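You operate a simulated robot arm through the tools that you are given. There is no shell and no other tool. Be economical: measure what you need, move in short steps, check, and stop when the job is done.

You run a simulated two-armed robot. Do the job below in one go: nothing can be reset, and whatever is moved stays where it is left.

TASK
Pick up the steel can marked "grease" from the fourth shelf from the bottom of the left steel shelves with one hand, pass it to the other hand and put it on the top of the oil table. Set down upright: steel can.

It is judged by the outcome, as a careful person would: the job done as asked, and still so three seconds after it is handed in. It fails if anything else is knocked over, pushed out of place, dropped, spilled or broken.

THE ROBOT
Two 7-joint arms with four-finger grippers on one trunk, on a base that drives. Base frame: it is fixed to the floor where the robot stands at the start and does not move with it; the origin is under the middle of the robot, x ahead of it, y to its left, z up. Units: mm, degrees, N and s.
The left shoulder is at the start at [40, 181, 1330], the right one opposite. With the tool pointing down near the work surface each hand reaches from about 100 to 780 mm from the robot's upright axis, wherever it stands, measured 20 degrees to its own side. Places, roughly: top of the oil table [-400, -1900, 900]. Payload 3.67 kg a hand.
The tool frame of a hand sits at the grasp point between the pads (the TCP): z along the fingers, y along the line on which they close. The tips reach 28 mm beyond it. The gripper opens to 112 mm. The gripper's body begins 73 mm behind the TCP.
Orientation is told as [roll, pitch, yaw] about the base's x, y, z axes, in that order, counted from this pose: with the fingers straight down and closing along the base's y, the tool's x points along the base's -x, its y along +y and its z along -z.

THE INTERFACE
- The arms move only by the tool drive_tool. It takes "left_rows", "right_rows" or both (then of equal length, played together; a hand with none holds still); each is a list of rows, each an object of numbers (a shift or turn left out is 0, a gripper value left out holds the last): "dx", "dy", "dz": the shift along the tool's x, y, z in mm; "ax", "ay", "az": the turn, a rotation vector about the tool's x, y, z in rad. In form: [{"dx": .., "dy": .., "dz": .., "ax": .., "ay": .., "az": ..}, ...]. A call has 1 to 12 rows; each row is the pose to reach, as a shift and turn from the pose commanded when the call began, along the tool's axes at that moment. "left_hand" and "right_hand" are, for a hand that has rows, the finger opening in mm, from 0 to 112, set as the call begins (left out, the last holds). Rows are played at 5 a second. More than 50 mm and 8.6 degrees between two rows, or a gripper value outside its range, and nothing of the call is played. Where a pose cannot be reached the arm comes as near as it can. A force on the tool above 40 N (or 10 N above the force at the start of the call, whichever is more), or a blocked arm, ends the call early, and 0.2 s more pass. The fingers move at their own pace and stop on an object; they squeeze with about 27 N. The grip force told is the motor's: it shows also when the fingers shut on nothing. Time passes only in rows, and 0.2 s behind the last, so rows that repeat a pose let the fingers close. It gives the time, the measured TCP pose, the force on the tool (base axes), the opening and the grip force at its end, in the units of the frame above (readings bear some noise), with the torque about the TCP (base axes, N m) and any sound that the robot's microphone picked up.
- Cameras (640 x 400 px; columns grow to the right, rows downward): "scene" is now at [100.1, -50, 1590.3]; the picture's right is [-0.55, -0.83, 0.00], its down [-0.23, 0.15, -0.96] and it looks along [0.80, -0.53, -0.28] (base axes); focal length 214 px, centre (320, 200). "left" rides on the left gripper at [60, 18, -104] in its tool frame; the picture's right is [-0.29, 0.96, 0.00], its down [-0.80, -0.24, -0.55] and it looks along [-0.53, -0.16, 0.83] (tool axes); focal length 234 px, centre (320, 200). "right" rides on the right gripper at [60, -18, -104] in its tool frame; the picture's right is [0.29, 0.96, 0.00], its down [-0.80, 0.24, -0.55] and it looks along [-0.53, 0.16, 0.83] (tool axes); focal length 234 px, centre (320, 200). There is no depth. A picture from a camera that has moved, and an enlarged one, comes with that camera's place and axes in the base frame and with its lens.
- capture(camera): a new picture of that camera. No time passes.
- raise_lower(by): slides the trunk up (or, below 0, down) by that many mm; the arms and the scene camera ride with it, the base frame stays. It gives what a move gives, with no picture.
- roll_base(legs): drives the robot by 1 to 6 legs, each [ahead, left, turn to the left] in mm, mm and degrees, along the robot's own axes; the way and the turn of a leg run together, so that a leg with both is an arc; at most 1500 mm and 180 degrees a leg. The arms and the cameras ride along, it lands a little off, and it stops where it bumps. It gives what a move gives.
- head_to(pan, tilt): turns the head with the scene camera to pan (to the left, within 86 degrees either way) and tilt (down, from -29 to 69), counted from straight ahead of the robot. It gives what a move gives.
- zoom(camera, box): a new picture of the part [left, top, right, bottom] of that camera's present view, enlarged. No time passes.
- sign_off(): hands the job in; it is judged then, once.

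Go step by step. Nothing tells you exact positions but the pictures and the camera data: compare them with the known pose of the tool, close in by small moves and look again before you grip or let go. The budget is 120 turns and 88 pictures, counting those below and the enlarged ones. Unless the task says otherwise, let go and move clear before handing in, and close with one line.

The tools are called after "Emit:" as a command line: name --argument value ..., lists and objects as JSON in quotes. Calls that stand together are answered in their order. drive_tool: Moves the arms, as the interface text tells. Its arguments: {"type":"object","properties":{"left_rows":{"type":"array"},"left_hand":{"type":"number"},"right_rows":{"type":"array"},"right_hand":{"type":"number"}},"required":[]} The other tools are called the same way: raise_lower (by) slides the trunk up or down; roll_base (legs) drives the base; head_to (pan, tilt) turns the head that bears the scene camera; capture (camera) takes a picture; zoom (camera, box) takes an enlarged picture of a part of a camera's view; sign_off () hands the job in.

At the start:

```text
clock: 0.0
left_eef_pos: [584.1, -8.7, 999.5]
left_tool_rot: [-0.1, 0.0, 0.0]
left_ft_force: [-0.6, 0.2, 0.2]
left_torque: [0.02, -0.02, -0.03]
left_grip_width: 111.7
left_gripper_force: 0.2
right_eef_pos: [281.6, -322.5, 1538.6]
right_tool_rot: [0.1, 0.0, 0.0]
right_ft_force: [-0.4, 0.6, -0.1]
right_torque: [-0.02, -0.02, 0.0]
right_grip_width: 112.3
right_gripper_force: 0.0
trunk travel left (down, up): [-450.0, 64.0]
robot x, y, heading: [0.2, 2.3, 0.1]
head pan, tilt: [-33.5, 16.1]
```

scene: 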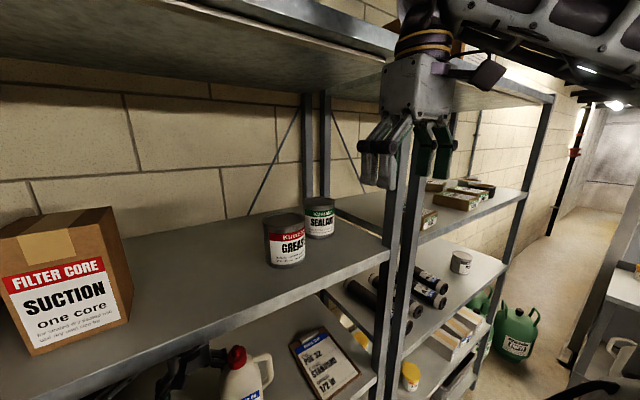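
right: 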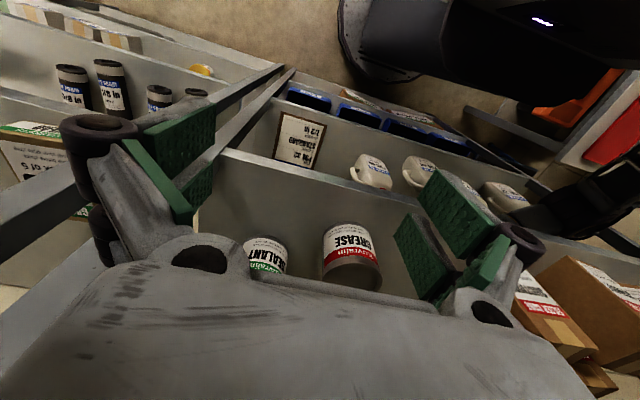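
left: 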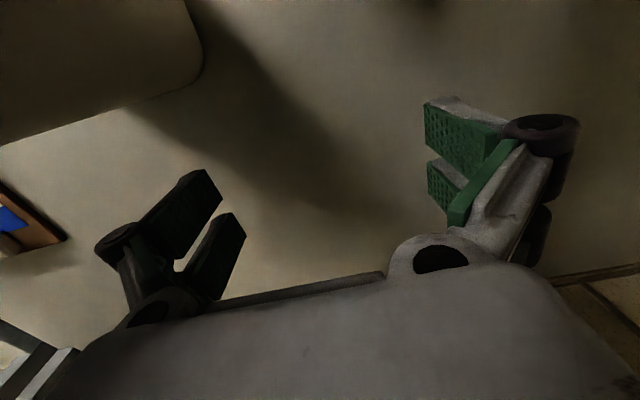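

The GREASE can triangulates to about (474, -212, 1387), near the front of a shelf, and the left hand seems to be inside the shelving below it. I'll look around before moving anything.

Emit:
head_to --pan 0 --tilt 35

Emit:
capture --camera "scene"

Emit:
head_to --pan -80 --tilt 25

Emit:
capture --camera "scene"

Emit:
head_to --pan -30 --tilt 45

Emit:
capture --camera "scene"

```text
clock: 1.0
left_eef_pos: [584.2, -9.4, 1000.6]
left_tool_rot: [0.0, 0.1, 0.0]
left_ft_force: [0.5, 0.7, 0.5]
left_torque: [0.0, 0.0, 0.0]
left_grip_width: 112.1
left_gripper_force: 0.0
right_eef_pos: [282.9, -321.9, 1539.3]
right_tool_rot: [0.1, -0.1, 0.0]
right_ft_force: [-0.8, 0.0, 0.2]
right_torque: [-0.02, 0.01, 0.0]
right_grip_width: 112.0
right_gripper_force: 0.0
trunk travel left (down, up): [-450.0, 64.0]
robot x, y, heading: [-1.1, -2.6, 0.0]
head pan, tilt: [0.0, 35.0]
```

```text
84 pictures are left
camera scene: at [110.2, 1.4, 1560.2], right [0.0, -1.0, 0.0], down [-0.57, 0.0, -0.82], along [0.82, 0.0, -0.57], focal length 214 px, centre (320, 200)
```

scene: 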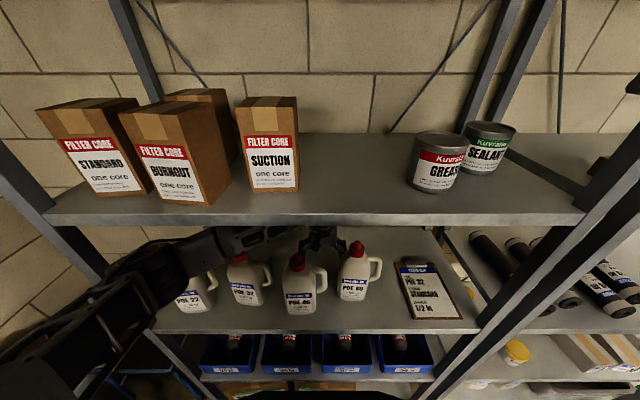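

```text
clock: 2.5
left_eef_pos: [585.3, -8.9, 999.6]
left_tool_rot: [0.0, 0.0, -0.1]
left_ft_force: [0.7, 0.2, -1.1]
left_torque: [0.01, 0.01, -0.01]
left_grip_width: 112.0
left_gripper_force: 0.1
right_eef_pos: [282.9, -322.1, 1538.3]
right_tool_rot: [0.1, -0.1, 0.1]
right_ft_force: [0.6, -0.9, -0.2]
right_torque: [0.02, 0.01, -0.04]
right_grip_width: 111.6
right_gripper_force: 0.1
trunk travel left (down, up): [-450.0, 64.0]
robot x, y, heading: [-1.1, -0.2, -0.0]
head pan, tilt: [-80.0, 25.0]
```

```text
83 pictures are left
camera scene: at [38.2, -89.1, 1575.9], right [-0.98, -0.17, 0.0], down [-0.07, 0.42, -0.91], along [0.16, -0.89, -0.42], focal length 214 px, centre (320, 200)
```

scene: 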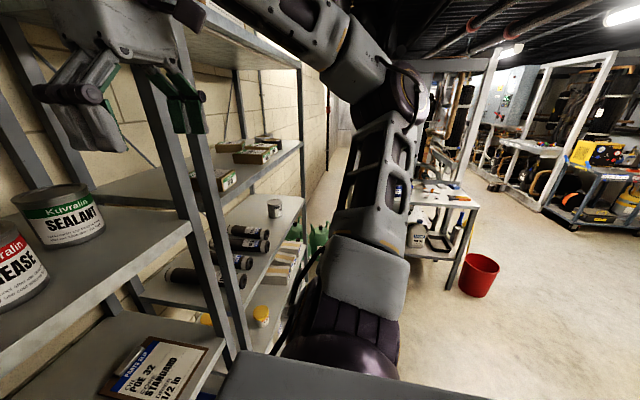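

```text
clock: 3.7
left_eef_pos: [585.1, -8.3, 998.9]
left_tool_rot: [0.0, 0.0, 0.0]
left_ft_force: [-0.9, -0.4, 0.2]
left_torque: [-0.03, -0.03, 0.0]
left_grip_width: 111.8
left_gripper_force: 0.0
right_eef_pos: [283.2, -322.5, 1539.8]
right_tool_rot: [0.1, 0.0, 0.0]
right_ft_force: [0.3, -0.5, -0.4]
right_torque: [-0.02, 0.03, -0.03]
right_grip_width: 112.1
right_gripper_force: 0.0
trunk travel left (down, up): [-450.0, 64.0]
robot x, y, heading: [-3.4, 0.5, 0.2]
head pan, tilt: [-30.0, 45.0]
```

```text
82 pictures are left
camera scene: at [92.6, -39.2, 1545.3], right [-0.5, -0.87, 0.0], down [-0.61, 0.35, -0.71], along [0.61, -0.35, -0.71], focal length 214 px, centre (320, 200)
```

scene: 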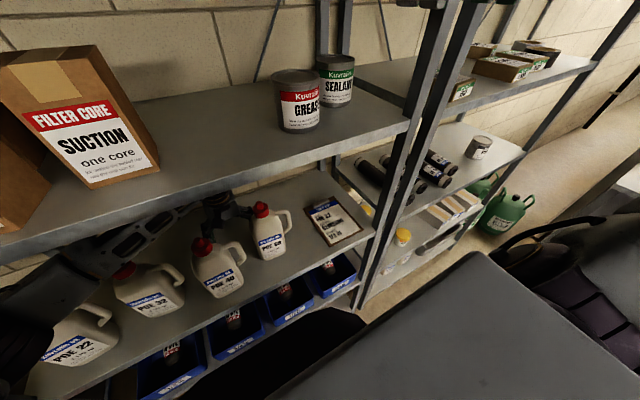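

The left arm reaches into the bay below shelf 4, behind the oil bottles, so it has to come out without touching them. I'll look at it closely first.

Emit:
head_to --pan 5 --tilt 50

Emit:
zoom --camera "scene" --box '[80, 40, 560, 340]'

Emit:
head_to --pan 30 --tilt 50

Emit:
capture --camera "scene"

```text
clock: 4.7
left_eef_pos: [583.8, -9.8, 999.6]
left_tool_rot: [-0.1, 0.0, 0.0]
left_ft_force: [0.6, 0.4, -0.3]
left_torque: [0.0, -0.05, 0.02]
left_grip_width: 111.8
left_gripper_force: 0.2
right_eef_pos: [282.1, -323.0, 1539.6]
right_tool_rot: [0.1, 0.1, 0.0]
right_ft_force: [-0.3, 0.0, -0.5]
right_torque: [0.0, -0.01, 0.01]
right_grip_width: 111.7
right_gripper_force: 0.1
trunk travel left (down, up): [-450.0, 64.0]
robot x, y, heading: [3.5, -1.8, 0.2]
head pan, tilt: [5.0, 50.0]
```

```text
1.33 times, centred on (320, 190) of scene
camera zoom: at [98.9, 8.2, 1538.4], right [0.09, -1.0, 0.0], down [-0.76, -0.07, -0.64], along [0.64, 0.06, -0.77], focal length 286 px, centre (320, 213)
```

zoom: 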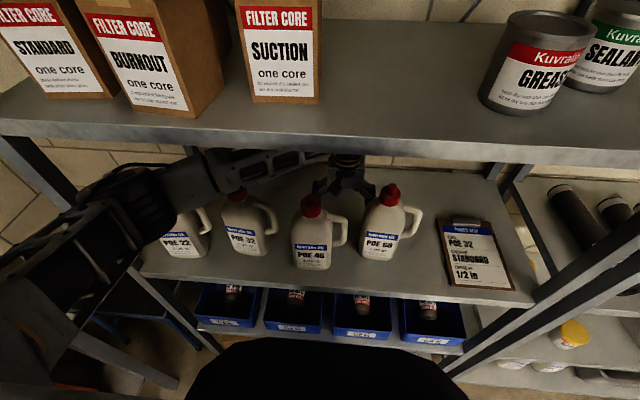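

```text
clock: 5.6
left_eef_pos: [583.4, -9.1, 999.9]
left_tool_rot: [0.0, 0.0, -0.1]
left_ft_force: [-0.6, 0.8, 0.0]
left_torque: [0.01, -0.02, 0.0]
left_grip_width: 112.2
left_gripper_force: 0.1
right_eef_pos: [281.6, -323.3, 1539.1]
right_tool_rot: [0.1, 0.0, -0.1]
right_ft_force: [-0.2, -0.1, 0.2]
right_torque: [-0.02, 0.0, 0.04]
right_grip_width: 112.1
right_gripper_force: 0.0
trunk travel left (down, up): [-450.0, 64.0]
robot x, y, heading: [-4.7, -0.1, -0.2]
head pan, tilt: [30.0, 50.0]
```

```text
80 pictures are left
camera scene: at [88.9, 40.0, 1538.4], right [0.5, -0.87, 0.0], down [-0.66, -0.38, -0.64], along [0.56, 0.32, -0.77], focal length 214 px, centre (320, 200)
```

scene: 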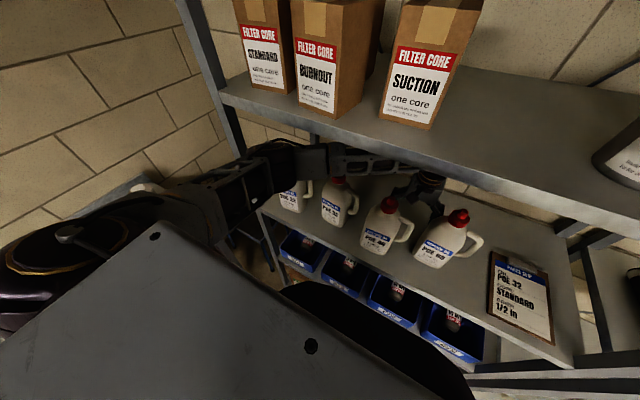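

The left forearm crosses above the bottles, just under shelf 4. I'll use the free right hand's camera to look into that bay from the front before pulling the arm out.

Emit:
drive_tool --right_rows '[{"dx": 20, "dz": 30, "ax": -0.03, "ay": -0.083, "az": -0.065}, {"dx": 40, "dz": 60, "ax": -0.061, "ay": -0.167, "az": -0.13}, {"dx": 60, "dz": 95, "ax": -0.091, "ay": -0.25, "az": -0.196}, {"dx": 80, "dz": 130, "ax": -0.122, "ay": -0.334, "az": -0.261}, {"dx": 100, "dz": 165, "ax": -0.152, "ay": -0.417, "az": -0.326}, {"dx": 100, "dz": 200, "ax": -0.183, "ay": -0.501, "az": -0.391}, {"dx": 100, "dz": 235, "ax": -0.213, "ay": -0.584, "az": -0.456}, {"dx": 100, "dz": 270, "ax": -0.244, "ay": -0.668, "az": -0.522}, {"dx": 100, "dz": 305, "ax": -0.274, "ay": -0.751, "az": -0.587}, {"dx": 100, "dz": 340, "ax": -0.305, "ay": -0.835, "az": -0.652}]'

Emit:
capture --camera "right"

```text
clock: 8.0
left_eef_pos: [585.0, -8.7, 1000.6]
left_tool_rot: [0.0, 0.0, 0.0]
left_ft_force: [-0.5, 0.3, 0.3]
left_torque: [-0.03, 0.0, 0.01]
left_grip_width: 111.8
left_gripper_force: 0.2
right_eef_pos: [203.7, -369.4, 1239.7]
right_tool_rot: [27.4, -9.2, 22.9]
right_ft_force: [-0.4, -1.0, -0.7]
right_torque: [0.04, 0.02, -0.01]
right_grip_width: 112.3
right_gripper_force: 0.1
right hand out of reach, approached as far as the arm can: row 5, 6, 7, 8, 9, 10
trunk travel left (down, up): [-450.0, 64.0]
robot x, y, heading: [-3.6, -0.5, -0.2]
head pan, tilt: [30.0, 50.0]
stopped in row 10 (right hand): the arm was blocked; the commanded pose is now the measured one
```

```text
79 pictures are left
camera right: at [160.2, -457.1, 1315.0], right [-0.66, 0.64, 0.39], down [0.65, 0.23, 0.72], along [0.38, 0.73, -0.57], focal length 234 px, centre (320, 200)
```

right: 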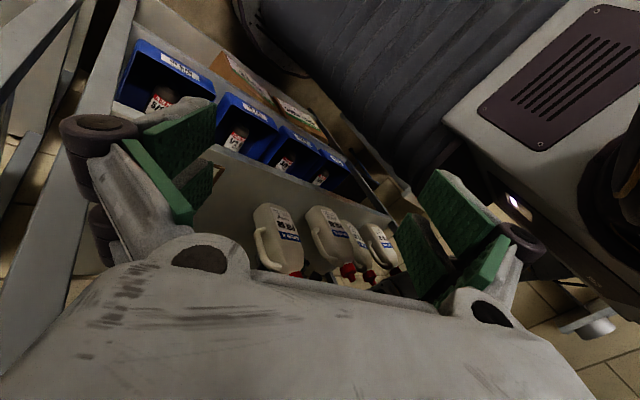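

The picture is upside down and the bay is hidden by the gripper body, and the arm was too folded to turn. I'll shift the hand outward and pitch it up more.

Emit:
drive_tool --right_rows '[{"dx": -9, "dy": -38, "dz": -1}, {"dx": -18, "dy": -77, "dz": -2, "ax": -0.02, "ay": -0.065}, {"dx": -26, "dy": -115, "dz": -4, "ax": -0.059, "ay": -0.2}, {"dx": -35, "dy": -154, "dz": -5, "ax": -0.09, "ay": -0.32}, {"dx": -35, "dy": -154, "dz": -5, "ax": -0.12, "ay": -0.44}, {"dx": -35, "dy": -154, "dz": -5, "ax": -0.16, "ay": -0.55}, {"dx": -35, "dy": -154, "dz": -5, "ax": -0.197, "ay": -0.653}]'

Emit:
capture --camera "right"

```text
clock: 9.6
left_eef_pos: [585.3, -10.5, 999.8]
left_tool_rot: [0.1, 0.0, 0.1]
left_ft_force: [0.9, -0.3, 0.0]
left_torque: [0.02, 0.05, 0.0]
left_grip_width: 112.1
left_gripper_force: 0.0
right_eef_pos: [302.2, -441.7, 1261.8]
right_tool_rot: [50.4, -37.9, -3.2]
right_ft_force: [-1.2, -0.3, -0.1]
right_torque: [0.02, 0.0, 0.04]
right_grip_width: 112.2
right_gripper_force: 0.0
right hand out of reach, approached as far as the arm can: row 1, 2, 3, 4, 5, 6, 7
trunk travel left (down, up): [-450.0, 64.0]
robot x, y, heading: [-0.9, -4.6, 0.1]
head pan, tilt: [30.0, 50.0]
```

```text
78 pictures are left
camera right: at [217.0, -529.4, 1268.1], right [-0.65, 0.65, 0.4], down [0.28, -0.29, 0.91], along [0.71, 0.7, 0.0], focal length 234 px, centre (320, 200)
```

right: 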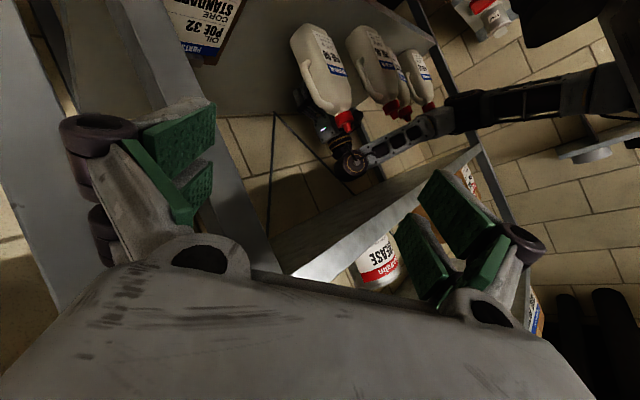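

Good view now. I'll zoom in on the forearm and the bottles.

Emit:
zoom --camera "right" --box '[240, 0, 560, 200]'

```text
2.00 times, centred on (400, 100) of right
camera zoom: at [217.0, -529.4, 1268.1], right [-0.65, 0.65, 0.4], down [0.28, -0.29, 0.91], along [0.71, 0.7, 0.0], focal length 468 px, centre (160, 400)
```

zoom: 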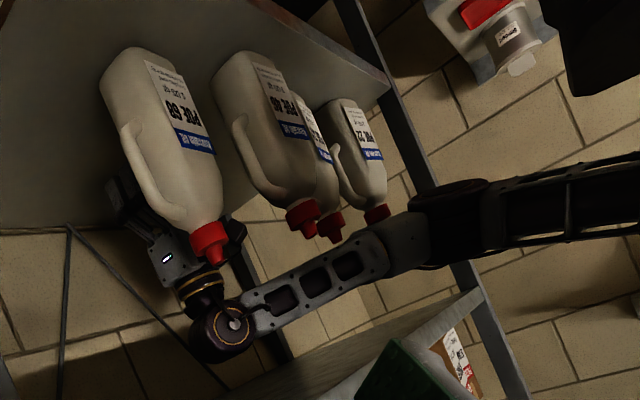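

The layout is clear now. The wrist is at about (584, -6, 1216) and the bottle caps reach z≈1156. The forearm's underside is at 1178, and shelf 4's underside is at about 1314. I'll raise the trunk slightly, then turn the left hand so its camera faces the wall before sliding sideways behind the bottles.

Emit:
raise_lower --by 30

Emit:
drive_tool --right_rows '[{"dx": 3, "dy": 14, "dz": -26}, {"dx": 6, "dy": 28, "dz": -52}, {"dx": 9, "dy": 43, "dz": -78}, {"dx": 9, "dy": 43, "dz": -78}]' --left_rows '[{"dx": -5, "az": 0.14}, {"dx": -10, "az": 0.28}, {"dx": -15, "az": 0.42}, {"dx": -20, "az": 0.56}]' --left_hand 40

Emit:
capture --camera "left"

Emit:
capture --camera "right"

```text
clock: 10.3
left_eef_pos: [584.5, -8.4, 1029.0]
left_tool_rot: [0.0, 0.0, 0.0]
left_ft_force: [0.4, 0.0, -1.2]
left_torque: [0.01, 0.01, -0.01]
left_grip_width: 112.0
left_gripper_force: 0.0
right_eef_pos: [301.3, -441.0, 1292.3]
right_tool_rot: [50.2, -37.9, -3.1]
right_ft_force: [0.3, -0.2, -0.6]
right_torque: [-0.03, 0.02, -0.02]
right_grip_width: 112.0
right_gripper_force: 0.1
trunk travel left (down, up): [-480.0, 34.0]
robot x, y, heading: [-0.5, -4.5, 0.1]
head pan, tilt: [30.0, 50.0]
```

```text
clock: 11.3
left_eef_pos: [592.2, -3.4, 1011.9]
left_tool_rot: [-0.9, 1.3, -32.2]
left_ft_force: [-0.3, -0.2, -0.4]
left_torque: [0.04, -0.04, 0.02]
left_grip_width: 40.2
left_gripper_force: 0.1
right_eef_pos: [239.6, -464.6, 1352.6]
right_tool_rot: [49.8, -38.0, -2.8]
right_ft_force: [-0.2, 0.5, 0.0]
right_torque: [-0.02, 0.01, 0.02]
right_grip_width: 111.9
right_gripper_force: 0.1
trunk travel left (down, up): [-480.0, 34.0]
robot x, y, heading: [-3.0, 1.3, 0.2]
head pan, tilt: [30.0, 50.0]
```

```text
76 pictures are left
camera left: at [553.3, 43.6, 1115.5], right [0.75, 0.66, -0.02], down [0.56, -0.63, 0.54], along [0.34, -0.42, -0.84], focal length 234 px, centre (320, 200)
```

left: 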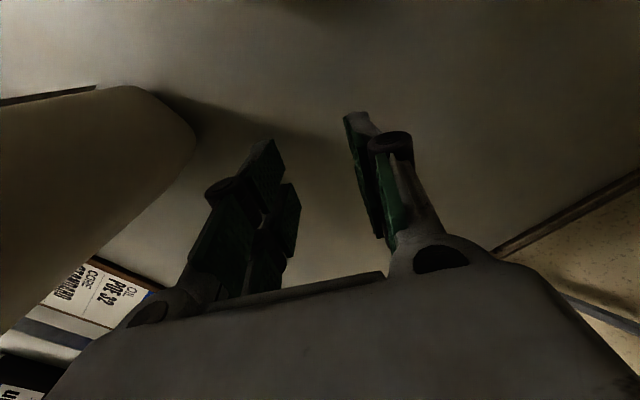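

```text
75 pictures are left
camera right: at [154.6, -551.8, 1359.2], right [-0.65, 0.65, 0.4], down [0.28, -0.28, 0.92], along [0.71, 0.71, 0.0], focal length 234 px, centre (320, 200)
```

right: 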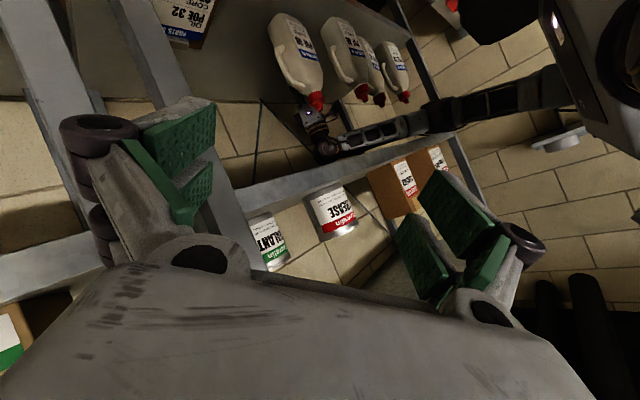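

Emit:
drive_tool --left_rows '[{"az": 0.0}, {"az": 0.0}]'

Emit:
drive_tool --left_rows '[{"az": 0.13}, {"az": 0.26}, {"az": 0.26}]'

```text
clock: 11.9
left_eef_pos: [590.7, -3.5, 1011.6]
left_tool_rot: [-1.0, 1.5, -32.2]
left_ft_force: [0.4, 0.5, 0.5]
left_torque: [0.02, 0.0, -0.04]
left_grip_width: 39.9
left_gripper_force: 0.0
right_eef_pos: [239.8, -464.4, 1355.1]
right_tool_rot: [49.8, -37.9, -2.9]
right_ft_force: [-0.8, 0.0, -1.3]
right_torque: [0.01, 0.01, -0.03]
right_grip_width: 111.7
right_gripper_force: 0.0
trunk travel left (down, up): [-480.0, 34.0]
robot x, y, heading: [-0.1, -4.1, -0.0]
head pan, tilt: [30.0, 50.0]
```

```text
clock: 12.9
left_eef_pos: [580.3, 1.8, 995.0]
left_tool_rot: [-2.6, 2.4, -46.9]
left_ft_force: [0.1, -0.2, -0.2]
left_torque: [-0.02, -0.02, -0.02]
left_grip_width: 40.0
left_gripper_force: 0.0
right_eef_pos: [240.8, -461.4, 1356.8]
right_tool_rot: [50.0, -38.1, -2.8]
right_ft_force: [0.9, -0.7, -0.5]
right_torque: [0.01, 0.03, 0.04]
right_grip_width: 112.0
right_gripper_force: 0.1
trunk travel left (down, up): [-480.0, 34.0]
robot x, y, heading: [-1.5, -1.0, 0.4]
head pan, tilt: [30.0, 50.0]
stopped in row 3 (left hand): the arm was blocked; the commanded pose is now the measured one
```

Yaw runs into a joint limit near -33°. I'll return to about -28° and push the hand deeper instead, so its camera clears the back of the bottle.

Emit:
drive_tool --left_rows '[{"dx": 0, "dy": 0, "dz": -14, "az": -0.11}, {"dx": 0, "dy": 0, "dz": -28, "az": -0.22}, {"dx": 0, "dy": 0, "dz": -28, "az": -0.33}, {"dx": -18, "dy": 14, "dz": -28, "az": -0.33}, {"dx": -36, "dy": 28, "dz": -28, "az": -0.33}, {"dx": -36, "dy": 28, "dz": -28, "az": -0.33}]'

Emit:
capture --camera "left"

Emit:
zoom --camera "right" --box '[220, 0, 540, 200]'

```text
clock: 14.6
left_eef_pos: [607.0, 18.7, 980.3]
left_tool_rot: [-3.1, 6.7, -26.3]
left_ft_force: [-10.6, 2.0, -13.6]
left_torque: [-0.37, -0.69, 0.05]
left_grip_width: 40.2
left_gripper_force: 0.0
right_eef_pos: [251.8, -454.0, 1355.9]
right_tool_rot: [49.8, -37.9, -1.7]
right_ft_force: [0.8, -1.6, 0.0]
right_torque: [0.15, 0.06, 0.12]
right_grip_width: 111.9
right_gripper_force: 0.1
trunk travel left (down, up): [-480.0, 34.0]
robot x, y, heading: [0.1, 2.0, 1.1]
head pan, tilt: [30.0, 50.0]
stopped in row 6 (left hand): the arm was blocked; the commanded pose is now the measured one
```

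```text
74 pictures are left
camera left: at [575.2, 61.1, 1087.4], right [0.67, 0.73, -0.08], down [0.68, -0.57, 0.47], along [0.3, -0.37, -0.88], focal length 234 px, centre (320, 200)
```

left: 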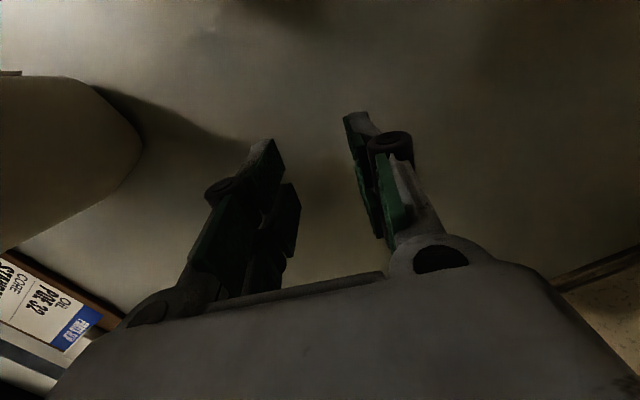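

```text
2.00 times, centred on (380, 100) of right
camera zoom: at [167.7, -543.5, 1362.7], right [-0.66, 0.64, 0.4], down [0.29, -0.28, 0.92], along [0.69, 0.72, 0.0], focal length 468 px, centre (200, 400)
```

zoom: 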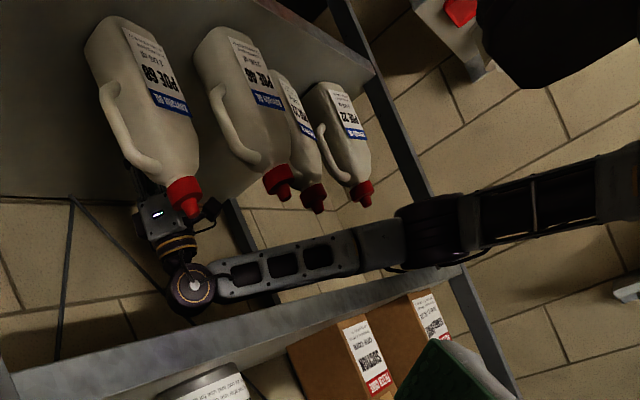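

The arm has been pushing against something, probably the forearm on the shelf lip or the tips on shelf 3. I'll ease back to the original free pose.

Emit:
drive_tool --left_rows '[{"dx": 5, "dy": -5, "dz": -8, "ax": -0.01, "ay": -0.025, "az": -0.09}, {"dx": 8, "dy": -10, "dz": -16, "ax": -0.02, "ay": -0.05, "az": -0.18}, {"dx": 10, "dy": -18, "dz": -24, "ax": -0.03, "ay": -0.07, "az": -0.27}, {"dx": 12, "dy": -26, "dz": -30, "ax": -0.04, "ay": -0.09, "az": -0.36}, {"dx": 13, "dy": -35, "dz": -36, "ax": -0.054, "ay": -0.117, "az": -0.459}, {"dx": 13, "dy": -35, "dz": -36, "ax": -0.054, "ay": -0.117, "az": -0.459}]'

Emit:
zoom --camera "right" --box '[220, 0, 540, 200]'

Emit:
capture --camera "scene"

```text
clock: 16.1
left_eef_pos: [559.4, -21.1, 979.4]
left_tool_rot: [1.5, 4.8, -0.7]
left_ft_force: [0.2, -0.4, 0.2]
left_torque: [0.02, -0.02, -0.02]
left_grip_width: 40.3
left_gripper_force: 0.1
right_eef_pos: [253.1, -460.8, 1355.1]
right_tool_rot: [49.9, -37.8, -2.2]
right_ft_force: [0.5, -0.2, 1.3]
right_torque: [0.01, -0.02, -0.03]
right_grip_width: 112.1
right_gripper_force: 0.0
trunk travel left (down, up): [-480.0, 34.0]
robot x, y, heading: [-0.7, -0.5, 0.9]
head pan, tilt: [30.0, 50.0]
stopped in row 6 (left hand): the arm was blocked; the commanded pose is now the measured one
```

```text
2.00 times, centred on (380, 100) of right
camera zoom: at [169.2, -549.8, 1361.5], right [-0.65, 0.64, 0.4], down [0.29, -0.28, 0.92], along [0.7, 0.71, 0.0], focal length 468 px, centre (200, 400)
```

zoom: 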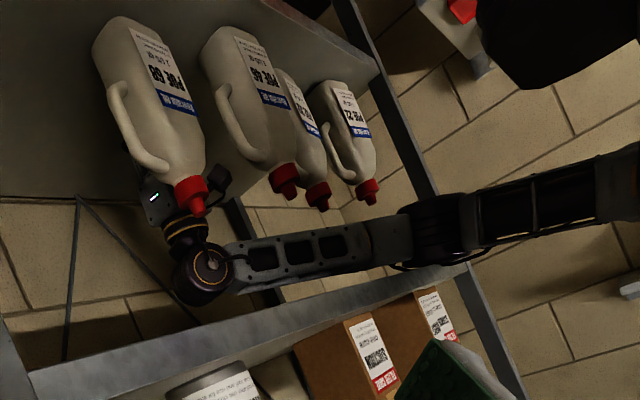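

```text
71 pictures are left
camera scene: at [92.2, 48.2, 1570.6], right [0.51, -0.86, 0.0], down [-0.66, -0.4, -0.64], along [0.55, 0.33, -0.77], focal length 214 px, centre (320, 200)
```

scene: 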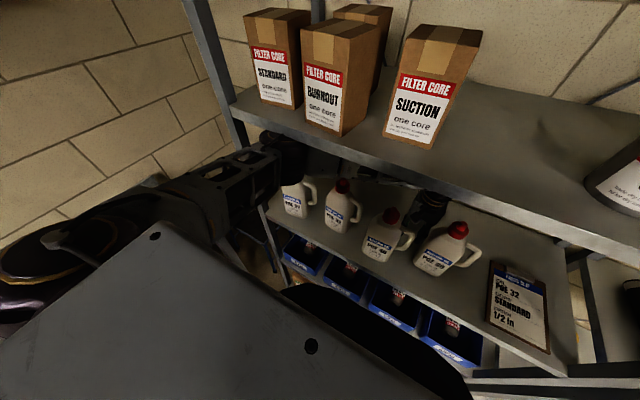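

The elbow seems to sit right at the shelf lip, so the forearm should stay still. I'll swing only the hand about its wrist, pitching the fingers forward and up, which moves the camera off the bottles and raises the tips.

Emit:
drive_tool --left_rows '[{"dx": -24.8, "dz": -1.4, "ay": -0.116}, {"dx": -49.6, "dz": -5.8, "ay": -0.232}, {"dx": -73.1, "dz": -12.8, "ay": -0.347}]' --left_hand 10

Emit:
zoom --camera "right" --box '[220, 0, 540, 200]'

```text
clock: 16.7
left_eef_pos: [580.1, -26.3, 966.9]
left_tool_rot: [0.7, -3.1, -1.0]
left_ft_force: [3.4, 2.1, 23.6]
left_torque: [0.09, 0.49, -0.21]
left_grip_width: 9.3
left_gripper_force: 0.0
right_eef_pos: [253.5, -458.6, 1354.7]
right_tool_rot: [49.8, -37.8, -1.9]
right_ft_force: [0.2, -1.0, -0.3]
right_torque: [0.01, 0.03, 0.02]
right_grip_width: 112.2
right_gripper_force: 0.0
trunk travel left (down, up): [-480.0, 34.0]
robot x, y, heading: [-3.6, 2.2, 0.9]
head pan, tilt: [30.0, 50.0]
stopped in row 2 (left hand): the force on the tool passed its limit at 98 N (the readings are from after the stop); the commanded pose is now the measured one
```

```text
2.00 times, centred on (380, 100) of right
camera zoom: at [168.7, -547.0, 1361.6], right [-0.65, 0.64, 0.4], down [0.29, -0.28, 0.92], along [0.7, 0.72, 0.0], focal length 468 px, centre (200, 400)
```

zoom: 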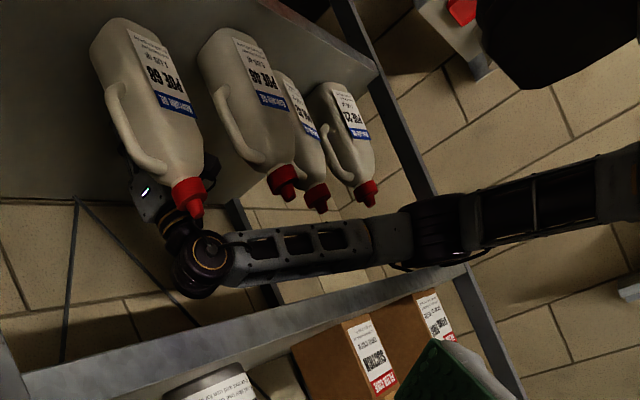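

The tips touched shelf 3 at about z=939, and the elbow sits just under shelf 4's lip. Swinging the fingers further forward from here only lifts the tips, so I'll continue that swing and then lower the trunk to free the elbow.

Emit:
drive_tool --left_rows '[{"dx": -13, "dz": -4, "ay": -0.06}, {"dx": -25.9, "dz": -6, "ay": -0.12}, {"dx": -51.9, "dz": -11, "ay": -0.243}, {"dx": -77, "dz": -19, "ay": -0.365}]'

Emit:
capture --camera "left"

```text
clock: 17.0
left_eef_pos: [578.5, -26.7, 967.7]
left_tool_rot: [0.7, -3.5, -1.1]
left_ft_force: [1.4, 2.8, 15.6]
left_torque: [0.07, 0.33, 0.0]
left_grip_width: 10.3
left_gripper_force: 0.1
right_eef_pos: [252.7, -459.4, 1354.0]
right_tool_rot: [50.0, -37.9, -2.0]
right_ft_force: [0.9, -0.3, 0.0]
right_torque: [0.01, 0.02, -0.05]
right_grip_width: 112.1
right_gripper_force: 0.1
trunk travel left (down, up): [-480.0, 34.0]
robot x, y, heading: [-2.7, 1.7, 1.1]
head pan, tilt: [30.0, 50.0]
stopped in row 1 (left hand): the force on the tool passed its limit at 60 N (the readings are from after the stop); the commanded pose is now the measured one
```

```text
69 pictures are left
camera left: at [513.0, -9.4, 1066.7], right [0.3, 0.95, 0.03], down [0.76, -0.26, 0.6], along [0.58, -0.16, -0.8], focal length 234 px, centre (320, 200)
```

left: 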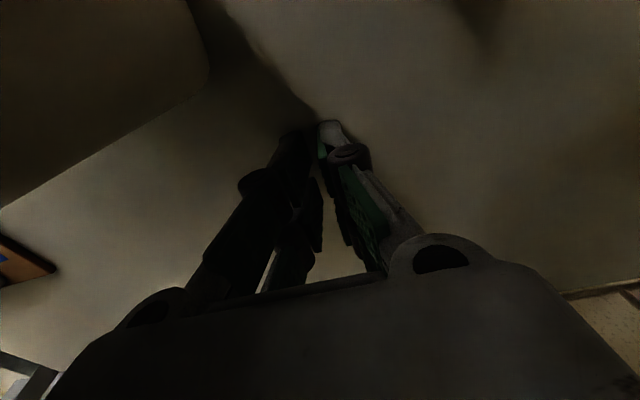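

Emit:
drive_tool --left_rows '[{"dz": -6}, {"dz": -12}, {"dz": -18}]'

```text
clock: 17.8
left_eef_pos: [566.0, -31.2, 968.6]
left_tool_rot: [0.8, -1.8, -1.3]
left_ft_force: [-0.8, -0.5, 0.7]
left_torque: [0.01, 0.0, -0.01]
left_grip_width: 9.8
left_gripper_force: 0.1
right_eef_pos: [250.7, -460.7, 1351.5]
right_tool_rot: [49.9, -37.8, -1.9]
right_ft_force: [0.0, -0.1, -0.7]
right_torque: [-0.01, 0.0, 0.05]
right_grip_width: 112.0
right_gripper_force: 0.0
trunk travel left (down, up): [-480.0, 34.0]
robot x, y, heading: [-5.5, 0.9, 0.7]
head pan, tilt: [30.0, 50.0]
```

The hand is held down by the elbow on the lip, with 18 mm of upward command stored. Lowering the trunk 15 mm should relax it without the hand going down.

Emit:
raise_lower --by -14

Emit:
drive_tool --left_rows '[{"dz": -6, "dx": -4}, {"dz": -12, "dx": -8}]'

```text
clock: 18.4
left_eef_pos: [577.1, -28.0, 972.2]
left_tool_rot: [1.1, -3.6, -1.1]
left_ft_force: [0.2, -0.7, 0.2]
left_torque: [-0.01, 0.01, 0.0]
left_grip_width: 10.0
left_gripper_force: 0.1
right_eef_pos: [249.7, -461.7, 1340.2]
right_tool_rot: [50.1, -37.9, -2.1]
right_ft_force: [1.3, -1.3, -0.1]
right_torque: [-0.02, 0.02, -0.03]
right_grip_width: 111.8
right_gripper_force: 0.1
trunk travel left (down, up): [-466.0, 48.0]
robot x, y, heading: [0.4, 4.5, 1.2]
head pan, tilt: [30.0, 50.0]
```

```text
clock: 19.0
left_eef_pos: [578.5, -27.5, 974.9]
left_tool_rot: [0.8, -2.7, -1.2]
left_ft_force: [0.0, 0.2, 0.2]
left_torque: [0.01, -0.02, -0.01]
left_grip_width: 10.3
left_gripper_force: 0.0
right_eef_pos: [248.3, -459.8, 1339.4]
right_tool_rot: [49.8, -38.0, -1.9]
right_ft_force: [0.0, 0.1, -0.7]
right_torque: [0.01, 0.01, 0.04]
right_grip_width: 112.1
right_gripper_force: 0.1
trunk travel left (down, up): [-466.0, 48.0]
robot x, y, heading: [-1.5, -1.7, 1.1]
head pan, tilt: [30.0, 50.0]
```

That works, so I'll repeat it, drifting back toward y≈-9.

Emit:
raise_lower --by -8

Emit:
drive_tool --left_rows '[{"dz": -5, "dy": 3}, {"dz": -10, "dy": 6}, {"dz": -15, "dy": 10}]'

Emit:
raise_lower --by -12

Emit:
drive_tool --left_rows '[{"dz": -5, "dy": 3}, {"dz": -10, "dy": 6}, {"dz": -15, "dy": 9}]'

Emit:
zoom --camera "right" --box '[220, 0, 540, 200]'

```text
clock: 19.6
left_eef_pos: [584.8, -26.3, 977.6]
left_tool_rot: [1.0, -3.8, -1.2]
left_ft_force: [-0.1, 0.6, -0.9]
left_torque: [0.0, 0.02, -0.01]
left_grip_width: 10.0
left_gripper_force: 0.0
right_eef_pos: [249.2, -459.6, 1333.0]
right_tool_rot: [49.9, -37.9, -2.0]
right_ft_force: [0.4, 0.3, -0.8]
right_torque: [-0.03, 0.0, 0.03]
right_grip_width: 112.0
right_gripper_force: 0.1
trunk travel left (down, up): [-458.0, 56.0]
robot x, y, heading: [-3.9, 3.8, 1.2]
head pan, tilt: [30.0, 50.0]
```

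```text
clock: 20.4
left_eef_pos: [573.5, -28.2, 975.6]
left_tool_rot: [1.1, -2.1, -1.5]
left_ft_force: [0.2, -0.3, 0.2]
left_torque: [-0.02, 0.01, -0.01]
left_grip_width: 10.0
left_gripper_force: 0.1
right_eef_pos: [249.3, -468.7, 1326.7]
right_tool_rot: [50.4, -37.8, -2.3]
right_ft_force: [-0.7, 0.0, 0.2]
right_torque: [0.03, 0.03, -0.02]
right_grip_width: 112.0
right_gripper_force: 0.0
trunk travel left (down, up): [-458.0, 56.0]
robot x, y, heading: [-2.1, -1.0, 0.8]
head pan, tilt: [30.0, 50.0]
```

```text
clock: 21.0
left_eef_pos: [586.4, -20.0, 980.1]
left_tool_rot: [1.2, -3.7, -1.1]
left_ft_force: [1.2, 2.7, 0.8]
left_torque: [-0.14, -0.01, 0.0]
left_grip_width: 10.2
left_gripper_force: 0.1
right_eef_pos: [251.7, -464.7, 1318.2]
right_tool_rot: [50.2, -38.0, -2.3]
right_ft_force: [0.5, 0.0, -0.3]
right_torque: [-0.04, -0.01, -0.02]
right_grip_width: 112.1
right_gripper_force: 0.0
trunk travel left (down, up): [-446.0, 68.0]
robot x, y, heading: [0.2, 6.1, 1.0]
head pan, tilt: [30.0, 50.0]
```

```text
clock: 21.8
left_eef_pos: [575.4, -20.6, 981.0]
left_tool_rot: [1.3, -2.4, -1.6]
left_ft_force: [-1.0, 0.3, -0.4]
left_torque: [0.02, 0.0, -0.01]
left_grip_width: 9.9
left_gripper_force: 0.0
right_eef_pos: [251.1, -471.5, 1312.8]
right_tool_rot: [50.4, -37.8, -2.4]
right_ft_force: [-0.8, -0.2, 0.1]
right_torque: [0.01, 0.0, 0.01]
right_grip_width: 112.0
right_gripper_force: 0.0
trunk travel left (down, up): [-446.0, 68.0]
robot x, y, heading: [-3.1, 1.2, 1.1]
head pan, tilt: [30.0, 50.0]
```

```text
2.00 times, centred on (380, 100) of right
camera zoom: at [167.0, -560.2, 1319.9], right [-0.65, 0.64, 0.41], down [0.29, -0.29, 0.91], along [0.7, 0.72, 0.0], focal length 468 px, centre (200, 400)
```

zoom: 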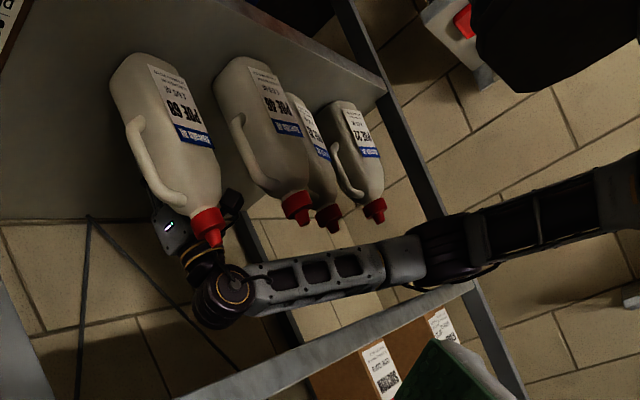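

There's enough clearance now (tips ≈953 against the shelf at 939). I'll swing the hand forward about its wrist.

Emit:
drive_tool --left_rows '[{"dx": -26, "dz": -2, "ay": -0.12}, {"dx": -52, "dz": -6, "ay": -0.243}, {"dx": -77, "dz": -14, "ay": -0.365}, {"dx": -101, "dz": -25, "ay": -0.487}, {"dx": -112, "dz": -32, "ay": -0.54}]'

Emit:
zoom --camera "right" --box '[220, 0, 540, 200]'

```text
clock: 22.4
left_eef_pos: [599.4, -26.1, 971.2]
left_tool_rot: [0.5, -12.1, -2.0]
left_ft_force: [0.4, 1.3, 12.4]
left_torque: [0.01, 0.22, -0.13]
left_grip_width: 9.8
left_gripper_force: 0.0
right_eef_pos: [249.4, -466.5, 1320.7]
right_tool_rot: [50.2, -37.8, -2.2]
right_ft_force: [0.4, -0.5, -0.8]
right_torque: [0.0, 0.0, 0.0]
right_grip_width: 112.0
right_gripper_force: 0.0
trunk travel left (down, up): [-446.0, 68.0]
robot x, y, heading: [-1.5, 0.7, 0.8]
head pan, tilt: [30.0, 50.0]
stopped in row 3 (left hand): the force on the tool passed its limit at 95 N (the readings are from after the stop); the commanded pose is now the measured one
```

```text
2.00 times, centred on (380, 100) of right
camera zoom: at [165.3, -555.0, 1325.9], right [-0.65, 0.64, 0.4], down [0.29, -0.28, 0.91], along [0.7, 0.72, 0.0], focal length 468 px, centre (200, 400)
```

zoom: 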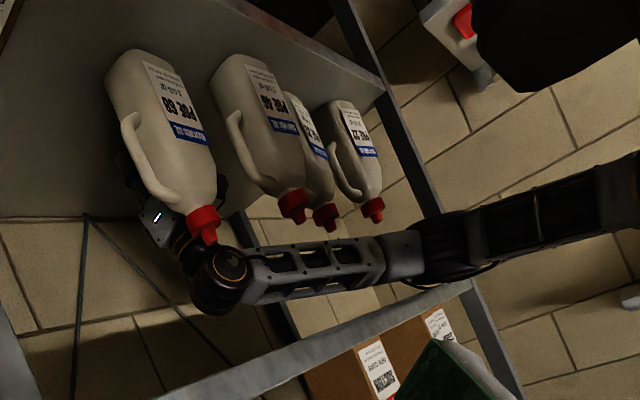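

The elbow is jammed at the lip, and a rigid base move is the cleanest way to free it. I'll pull the right hand back, preload the left slightly upward, then turn the base left while strafing right. That keeps the left hand nearly in place while the elbow comes out.

Emit:
drive_tool --right_rows '[{"dx": 8, "dy": 15, "dz": -31}, {"dx": 16, "dy": 30, "dz": -63}, {"dx": 24, "dy": 45, "dz": -95}]' --left_rows '[{"dz": -4}, {"dz": -8}, {"dz": -12}]'

Emit:
roll_base --legs '[[-8, -50, 5]]'

Emit:
zoom --camera "right" --box '[220, 0, 540, 200]'

Emit:
capture --camera "left"

```text
clock: 23.2
left_eef_pos: [592.0, -28.2, 970.3]
left_tool_rot: [0.7, -11.4, -2.1]
left_ft_force: [14.2, 2.6, 21.1]
left_torque: [0.15, 0.01, -0.16]
left_grip_width: 9.7
left_gripper_force: 0.2
right_eef_pos: [168.8, -505.7, 1379.7]
right_tool_rot: [50.4, -37.8, -2.5]
right_ft_force: [0.5, -0.1, 0.8]
right_torque: [0.05, 0.0, 0.0]
right_grip_width: 112.0
right_gripper_force: 0.0
right hand out of reach, approached as far as the arm can: row 3
trunk travel left (down, up): [-446.0, 68.0]
robot x, y, heading: [-2.2, -1.7, 1.0]
head pan, tilt: [30.0, 50.0]
```

```text
clock: 24.1
left_eef_pos: [594.9, -20.1, 981.7]
left_tool_rot: [0.8, -12.3, 3.2]
left_ft_force: [-0.4, -0.3, 0.5]
left_torque: [-0.04, 0.03, 0.02]
left_grip_width: 10.2
left_gripper_force: 0.1
right_eef_pos: [210.6, -535.9, 1381.4]
right_tool_rot: [50.4, -37.7, 2.7]
right_ft_force: [0.3, 0.3, -0.2]
right_torque: [-0.01, 0.0, 0.03]
right_grip_width: 112.2
right_gripper_force: 0.0
trunk travel left (down, up): [-446.0, 68.0]
robot x, y, heading: [-5.9, -52.3, 6.3]
head pan, tilt: [30.0, 50.0]
```

```text
2.00 times, centred on (380, 100) of right
camera zoom: at [135.5, -631.0, 1387.1], right [-0.71, 0.58, 0.41], down [0.31, -0.26, 0.91], along [0.63, 0.77, 0.0], focal length 468 px, centre (200, 400)
```

zoom: 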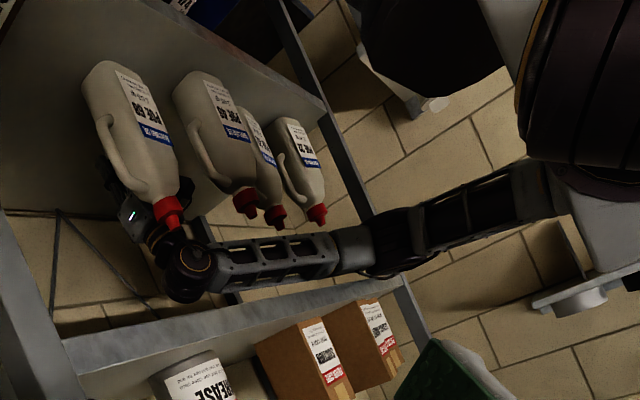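

```text
65 pictures are left
camera left: at [513.5, -7.5, 1070.0], right [0.22, 0.97, 0.07], down [0.67, -0.21, 0.71], along [0.7, -0.11, -0.7], focal length 234 px, centre (320, 200)
```

left: 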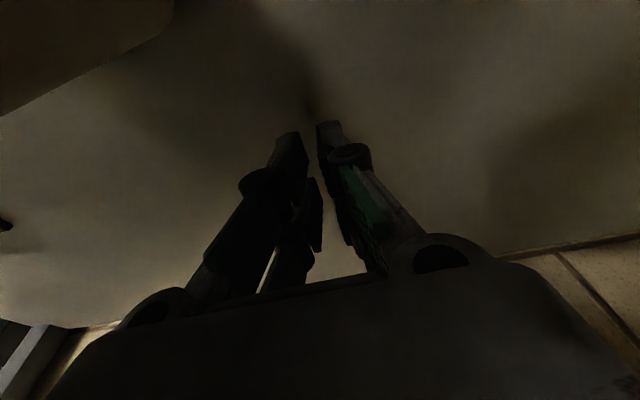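

Freed: z rose to 982 with no force, and the bottles haven't moved. One more leg.

Emit:
roll_base --legs '[[-2, -50, 5]]'

Emit:
drive_tool --left_rows '[{"dz": -5}, {"dz": -10}, {"dz": -15}, {"dz": -20}]'

Emit:
zoom --camera "right" --box '[160, 0, 480, 200]'

```text
clock: 25.1
left_eef_pos: [593.5, -10.2, 984.1]
left_tool_rot: [0.5, -12.5, 8.4]
left_ft_force: [-0.9, -0.2, 0.0]
left_torque: [-0.09, 0.0, -0.04]
left_grip_width: 9.9
left_gripper_force: 0.1
right_eef_pos: [254.2, -556.9, 1383.4]
right_tool_rot: [50.0, -37.8, 7.9]
right_ft_force: [-0.5, 1.0, 1.6]
right_torque: [-0.03, 0.01, -0.1]
right_grip_width: 112.0
right_gripper_force: 0.0
trunk travel left (down, up): [-446.0, 68.0]
robot x, y, heading: [-2.0, -97.2, 11.2]
head pan, tilt: [30.0, 50.0]
```

```text
clock: 26.1
left_eef_pos: [589.9, -16.6, 1003.7]
left_tool_rot: [0.8, -12.5, 8.4]
left_ft_force: [0.0, -0.3, 0.1]
left_torque: [-0.02, -0.01, -0.01]
left_grip_width: 9.7
left_gripper_force: 0.0
right_eef_pos: [255.9, -562.1, 1381.6]
right_tool_rot: [50.3, -37.9, 7.8]
right_ft_force: [-0.1, 0.2, 0.0]
right_torque: [-0.03, -0.01, -0.03]
right_grip_width: 112.0
right_gripper_force: 0.1
trunk travel left (down, up): [-446.0, 68.0]
robot x, y, heading: [-2.0, -97.6, 11.0]
head pan, tilt: [30.0, 50.0]
```

```text
2.00 times, centred on (320, 100) of right
camera zoom: at [188.6, -664.5, 1387.3], right [-0.76, 0.51, 0.4], down [0.33, -0.23, 0.91], along [0.56, 0.83, 0.0], focal length 468 px, centre (320, 400)
```

zoom: 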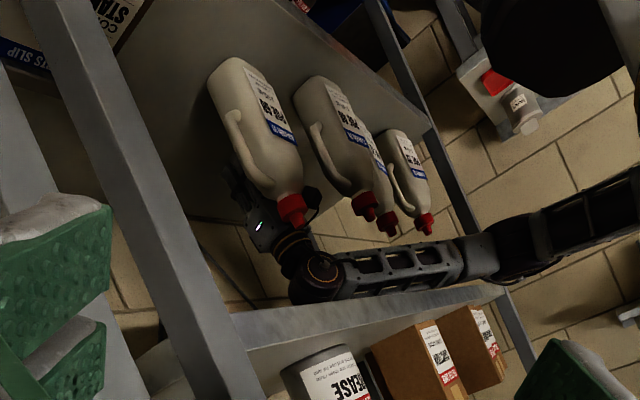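

The motion is free now. I'll swing the hand forward about the wrist to about 42°.

Emit:
drive_tool --left_rows '[{"dx": -28.2, "dz": -1.9, "ay": -0.131}, {"dx": -55.8, "dz": -7.4, "ay": -0.262}, {"dx": -82.6, "dz": -16.5, "ay": -0.393}, {"dx": -107.9, "dz": -29.1, "ay": -0.524}, {"dx": -107.9, "dz": -29.1, "ay": -0.524}]'

Emit:
zoom --camera "right" --box '[160, 0, 480, 200]'

```text
clock: 27.5
left_eef_pos: [672.7, 6.6, 1017.2]
left_tool_rot: [1.3, -39.2, 8.0]
left_ft_force: [-1.3, 0.2, -0.9]
left_torque: [0.02, 0.02, 0.0]
left_grip_width: 10.1
left_gripper_force: 0.1
right_eef_pos: [257.2, -554.9, 1384.4]
right_tool_rot: [50.0, -37.8, 8.3]
right_ft_force: [0.1, -0.3, 0.2]
right_torque: [0.02, 0.0, 0.04]
right_grip_width: 112.0
right_gripper_force: 0.1
trunk travel left (down, up): [-446.0, 68.0]
robot x, y, heading: [-0.8, -95.6, 11.7]
head pan, tilt: [30.0, 50.0]
stopped in row 5 (left hand): the arm was blocked; the commanded pose is now the measured one
```

```text
2.00 times, centred on (320, 100) of right
camera zoom: at [191.0, -657.5, 1391.8], right [-0.76, 0.51, 0.4], down [0.34, -0.23, 0.91], along [0.56, 0.83, 0.0], focal length 468 px, centre (320, 400)
```

zoom: 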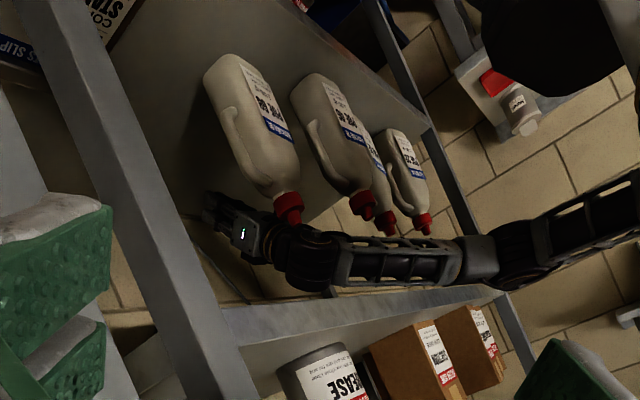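

The elbow still catches as the arm tries to hold height. I'll pull the right hand further back and continue turning the base left about the hand.

Emit:
drive_tool --right_rows '[{"dx": 2, "dy": 18, "dz": -30}, {"dx": 4, "dy": 36, "dz": -61}, {"dx": 6, "dy": 53, "dz": -92}, {"dx": 8, "dy": 71, "dz": -122}]'

Emit:
roll_base --legs '[[-12, -45, 4]]'

Emit:
capture --camera "right"

Emit:
head_to --pan 15 --tilt 50

Emit:
capture --camera "scene"

```text
clock: 28.5
left_eef_pos: [673.4, 3.6, 1019.3]
left_tool_rot: [0.9, -39.6, 7.9]
left_ft_force: [0.2, 0.0, 0.3]
left_torque: [0.02, 0.0, -0.01]
left_grip_width: 9.9
left_gripper_force: 0.0
right_eef_pos: [197.7, -569.8, 1494.4]
right_tool_rot: [50.0, -37.8, 7.9]
right_ft_force: [0.1, 0.1, -0.1]
right_torque: [0.01, -0.02, -0.02]
right_grip_width: 112.1
right_gripper_force: 0.0
right hand out of reach, approached as far as the arm can: row 1, 2, 3, 4
trunk travel left (down, up): [-446.0, 68.0]
robot x, y, heading: [-2.1, -99.7, 11.4]
head pan, tilt: [30.0, 50.0]
```

```text
clock: 29.4
left_eef_pos: [665.7, 5.4, 1021.3]
left_tool_rot: [1.1, -39.7, 11.8]
left_ft_force: [0.4, 0.7, 0.9]
left_torque: [-0.05, 0.01, -0.05]
left_grip_width: 10.0
left_gripper_force: 0.1
right_eef_pos: [229.7, -601.2, 1492.9]
right_tool_rot: [50.2, -37.7, 11.9]
right_ft_force: [-0.5, 1.5, 0.1]
right_torque: [-0.04, 0.03, 0.0]
right_grip_width: 111.9
right_gripper_force: 0.1
trunk travel left (down, up): [-446.0, 68.0]
robot x, y, heading: [-4.2, -141.4, 15.5]
head pan, tilt: [30.0, 50.0]
```

```text
62 pictures are left
camera right: at [170.5, -708.9, 1498.6], right [-0.79, 0.46, 0.4], down [0.35, -0.2, 0.91], along [0.5, 0.86, 0.0], focal length 234 px, centre (320, 200)
```

right: 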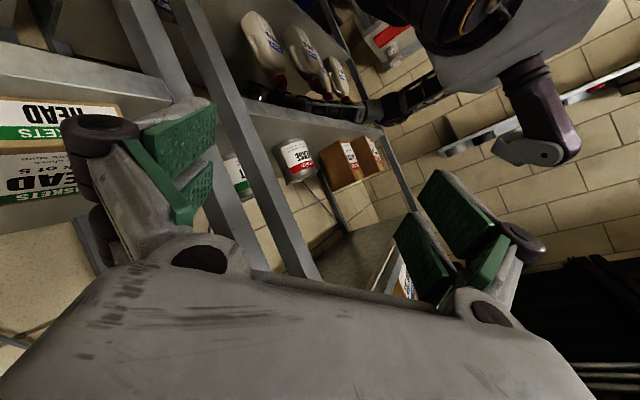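

```text
clock: 30.1
left_eef_pos: [664.2, -1.2, 1022.3]
left_tool_rot: [1.6, -39.8, 11.5]
left_ft_force: [0.0, -0.4, 0.3]
left_torque: [0.06, 0.0, 0.02]
left_grip_width: 9.9
left_gripper_force: 0.0
right_eef_pos: [230.9, -610.7, 1490.0]
right_tool_rot: [50.7, -37.9, 11.6]
right_ft_force: [-0.4, 0.6, 0.9]
right_torque: [0.04, 0.03, 0.02]
right_grip_width: 111.8
right_gripper_force: 0.1
trunk travel left (down, up): [-446.0, 68.0]
robot x, y, heading: [-4.5, -142.5, 15.4]
head pan, tilt: [15.0, 50.0]
```

```text
61 pictures are left
camera scene: at [84.2, -98.8, 1534.4], right [0.51, -0.86, 0.0], down [-0.66, -0.39, -0.64], along [0.55, 0.33, -0.77], focal length 214 px, centre (320, 200)
```

scene: 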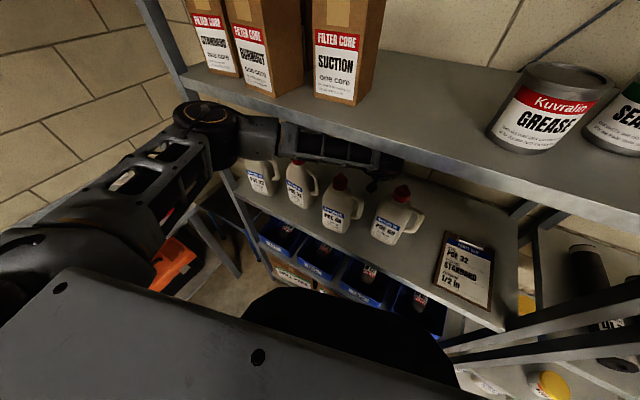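

The elbow is now out in front of the shelf. I'll raise the hand 30 mm so the wrist clears the caps.

Emit:
drive_tool --left_rows '[{"dx": -6.4, "dz": -7.7}, {"dx": -12.8, "dz": -15.4}, {"dx": -19.2, "dz": -23.1}, {"dx": -19.2, "dz": -23.1}]'

Emit:
zoom --camera "right" --box '[180, 0, 500, 200]'

```text
clock: 31.4
left_eef_pos: [653.5, -2.6, 1023.7]
left_tool_rot: [2.3, -37.4, 10.8]
left_ft_force: [-0.1, 0.3, -0.2]
left_torque: [-0.02, -0.02, 0.0]
left_grip_width: 10.0
left_gripper_force: 0.2
right_eef_pos: [231.5, -607.1, 1492.8]
right_tool_rot: [50.5, -37.7, 11.7]
right_ft_force: [-0.2, -0.3, -0.4]
right_torque: [0.0, 0.01, 0.01]
right_grip_width: 112.2
right_gripper_force: 0.1
trunk travel left (down, up): [-446.0, 68.0]
robot x, y, heading: [-3.4, -139.7, 15.5]
head pan, tilt: [15.0, 50.0]
stopped in row 4 (left hand): the arm was blocked; the commanded pose is now the measured one
```

```text
2.00 times, centred on (340, 100) of right
camera zoom: at [171.7, -714.3, 1498.3], right [-0.79, 0.46, 0.41], down [0.35, -0.21, 0.91], along [0.5, 0.86, 0.0], focal length 468 px, centre (280, 400)
```

zoom: 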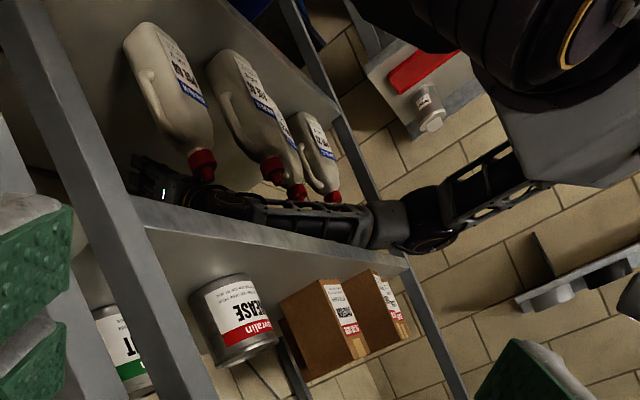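

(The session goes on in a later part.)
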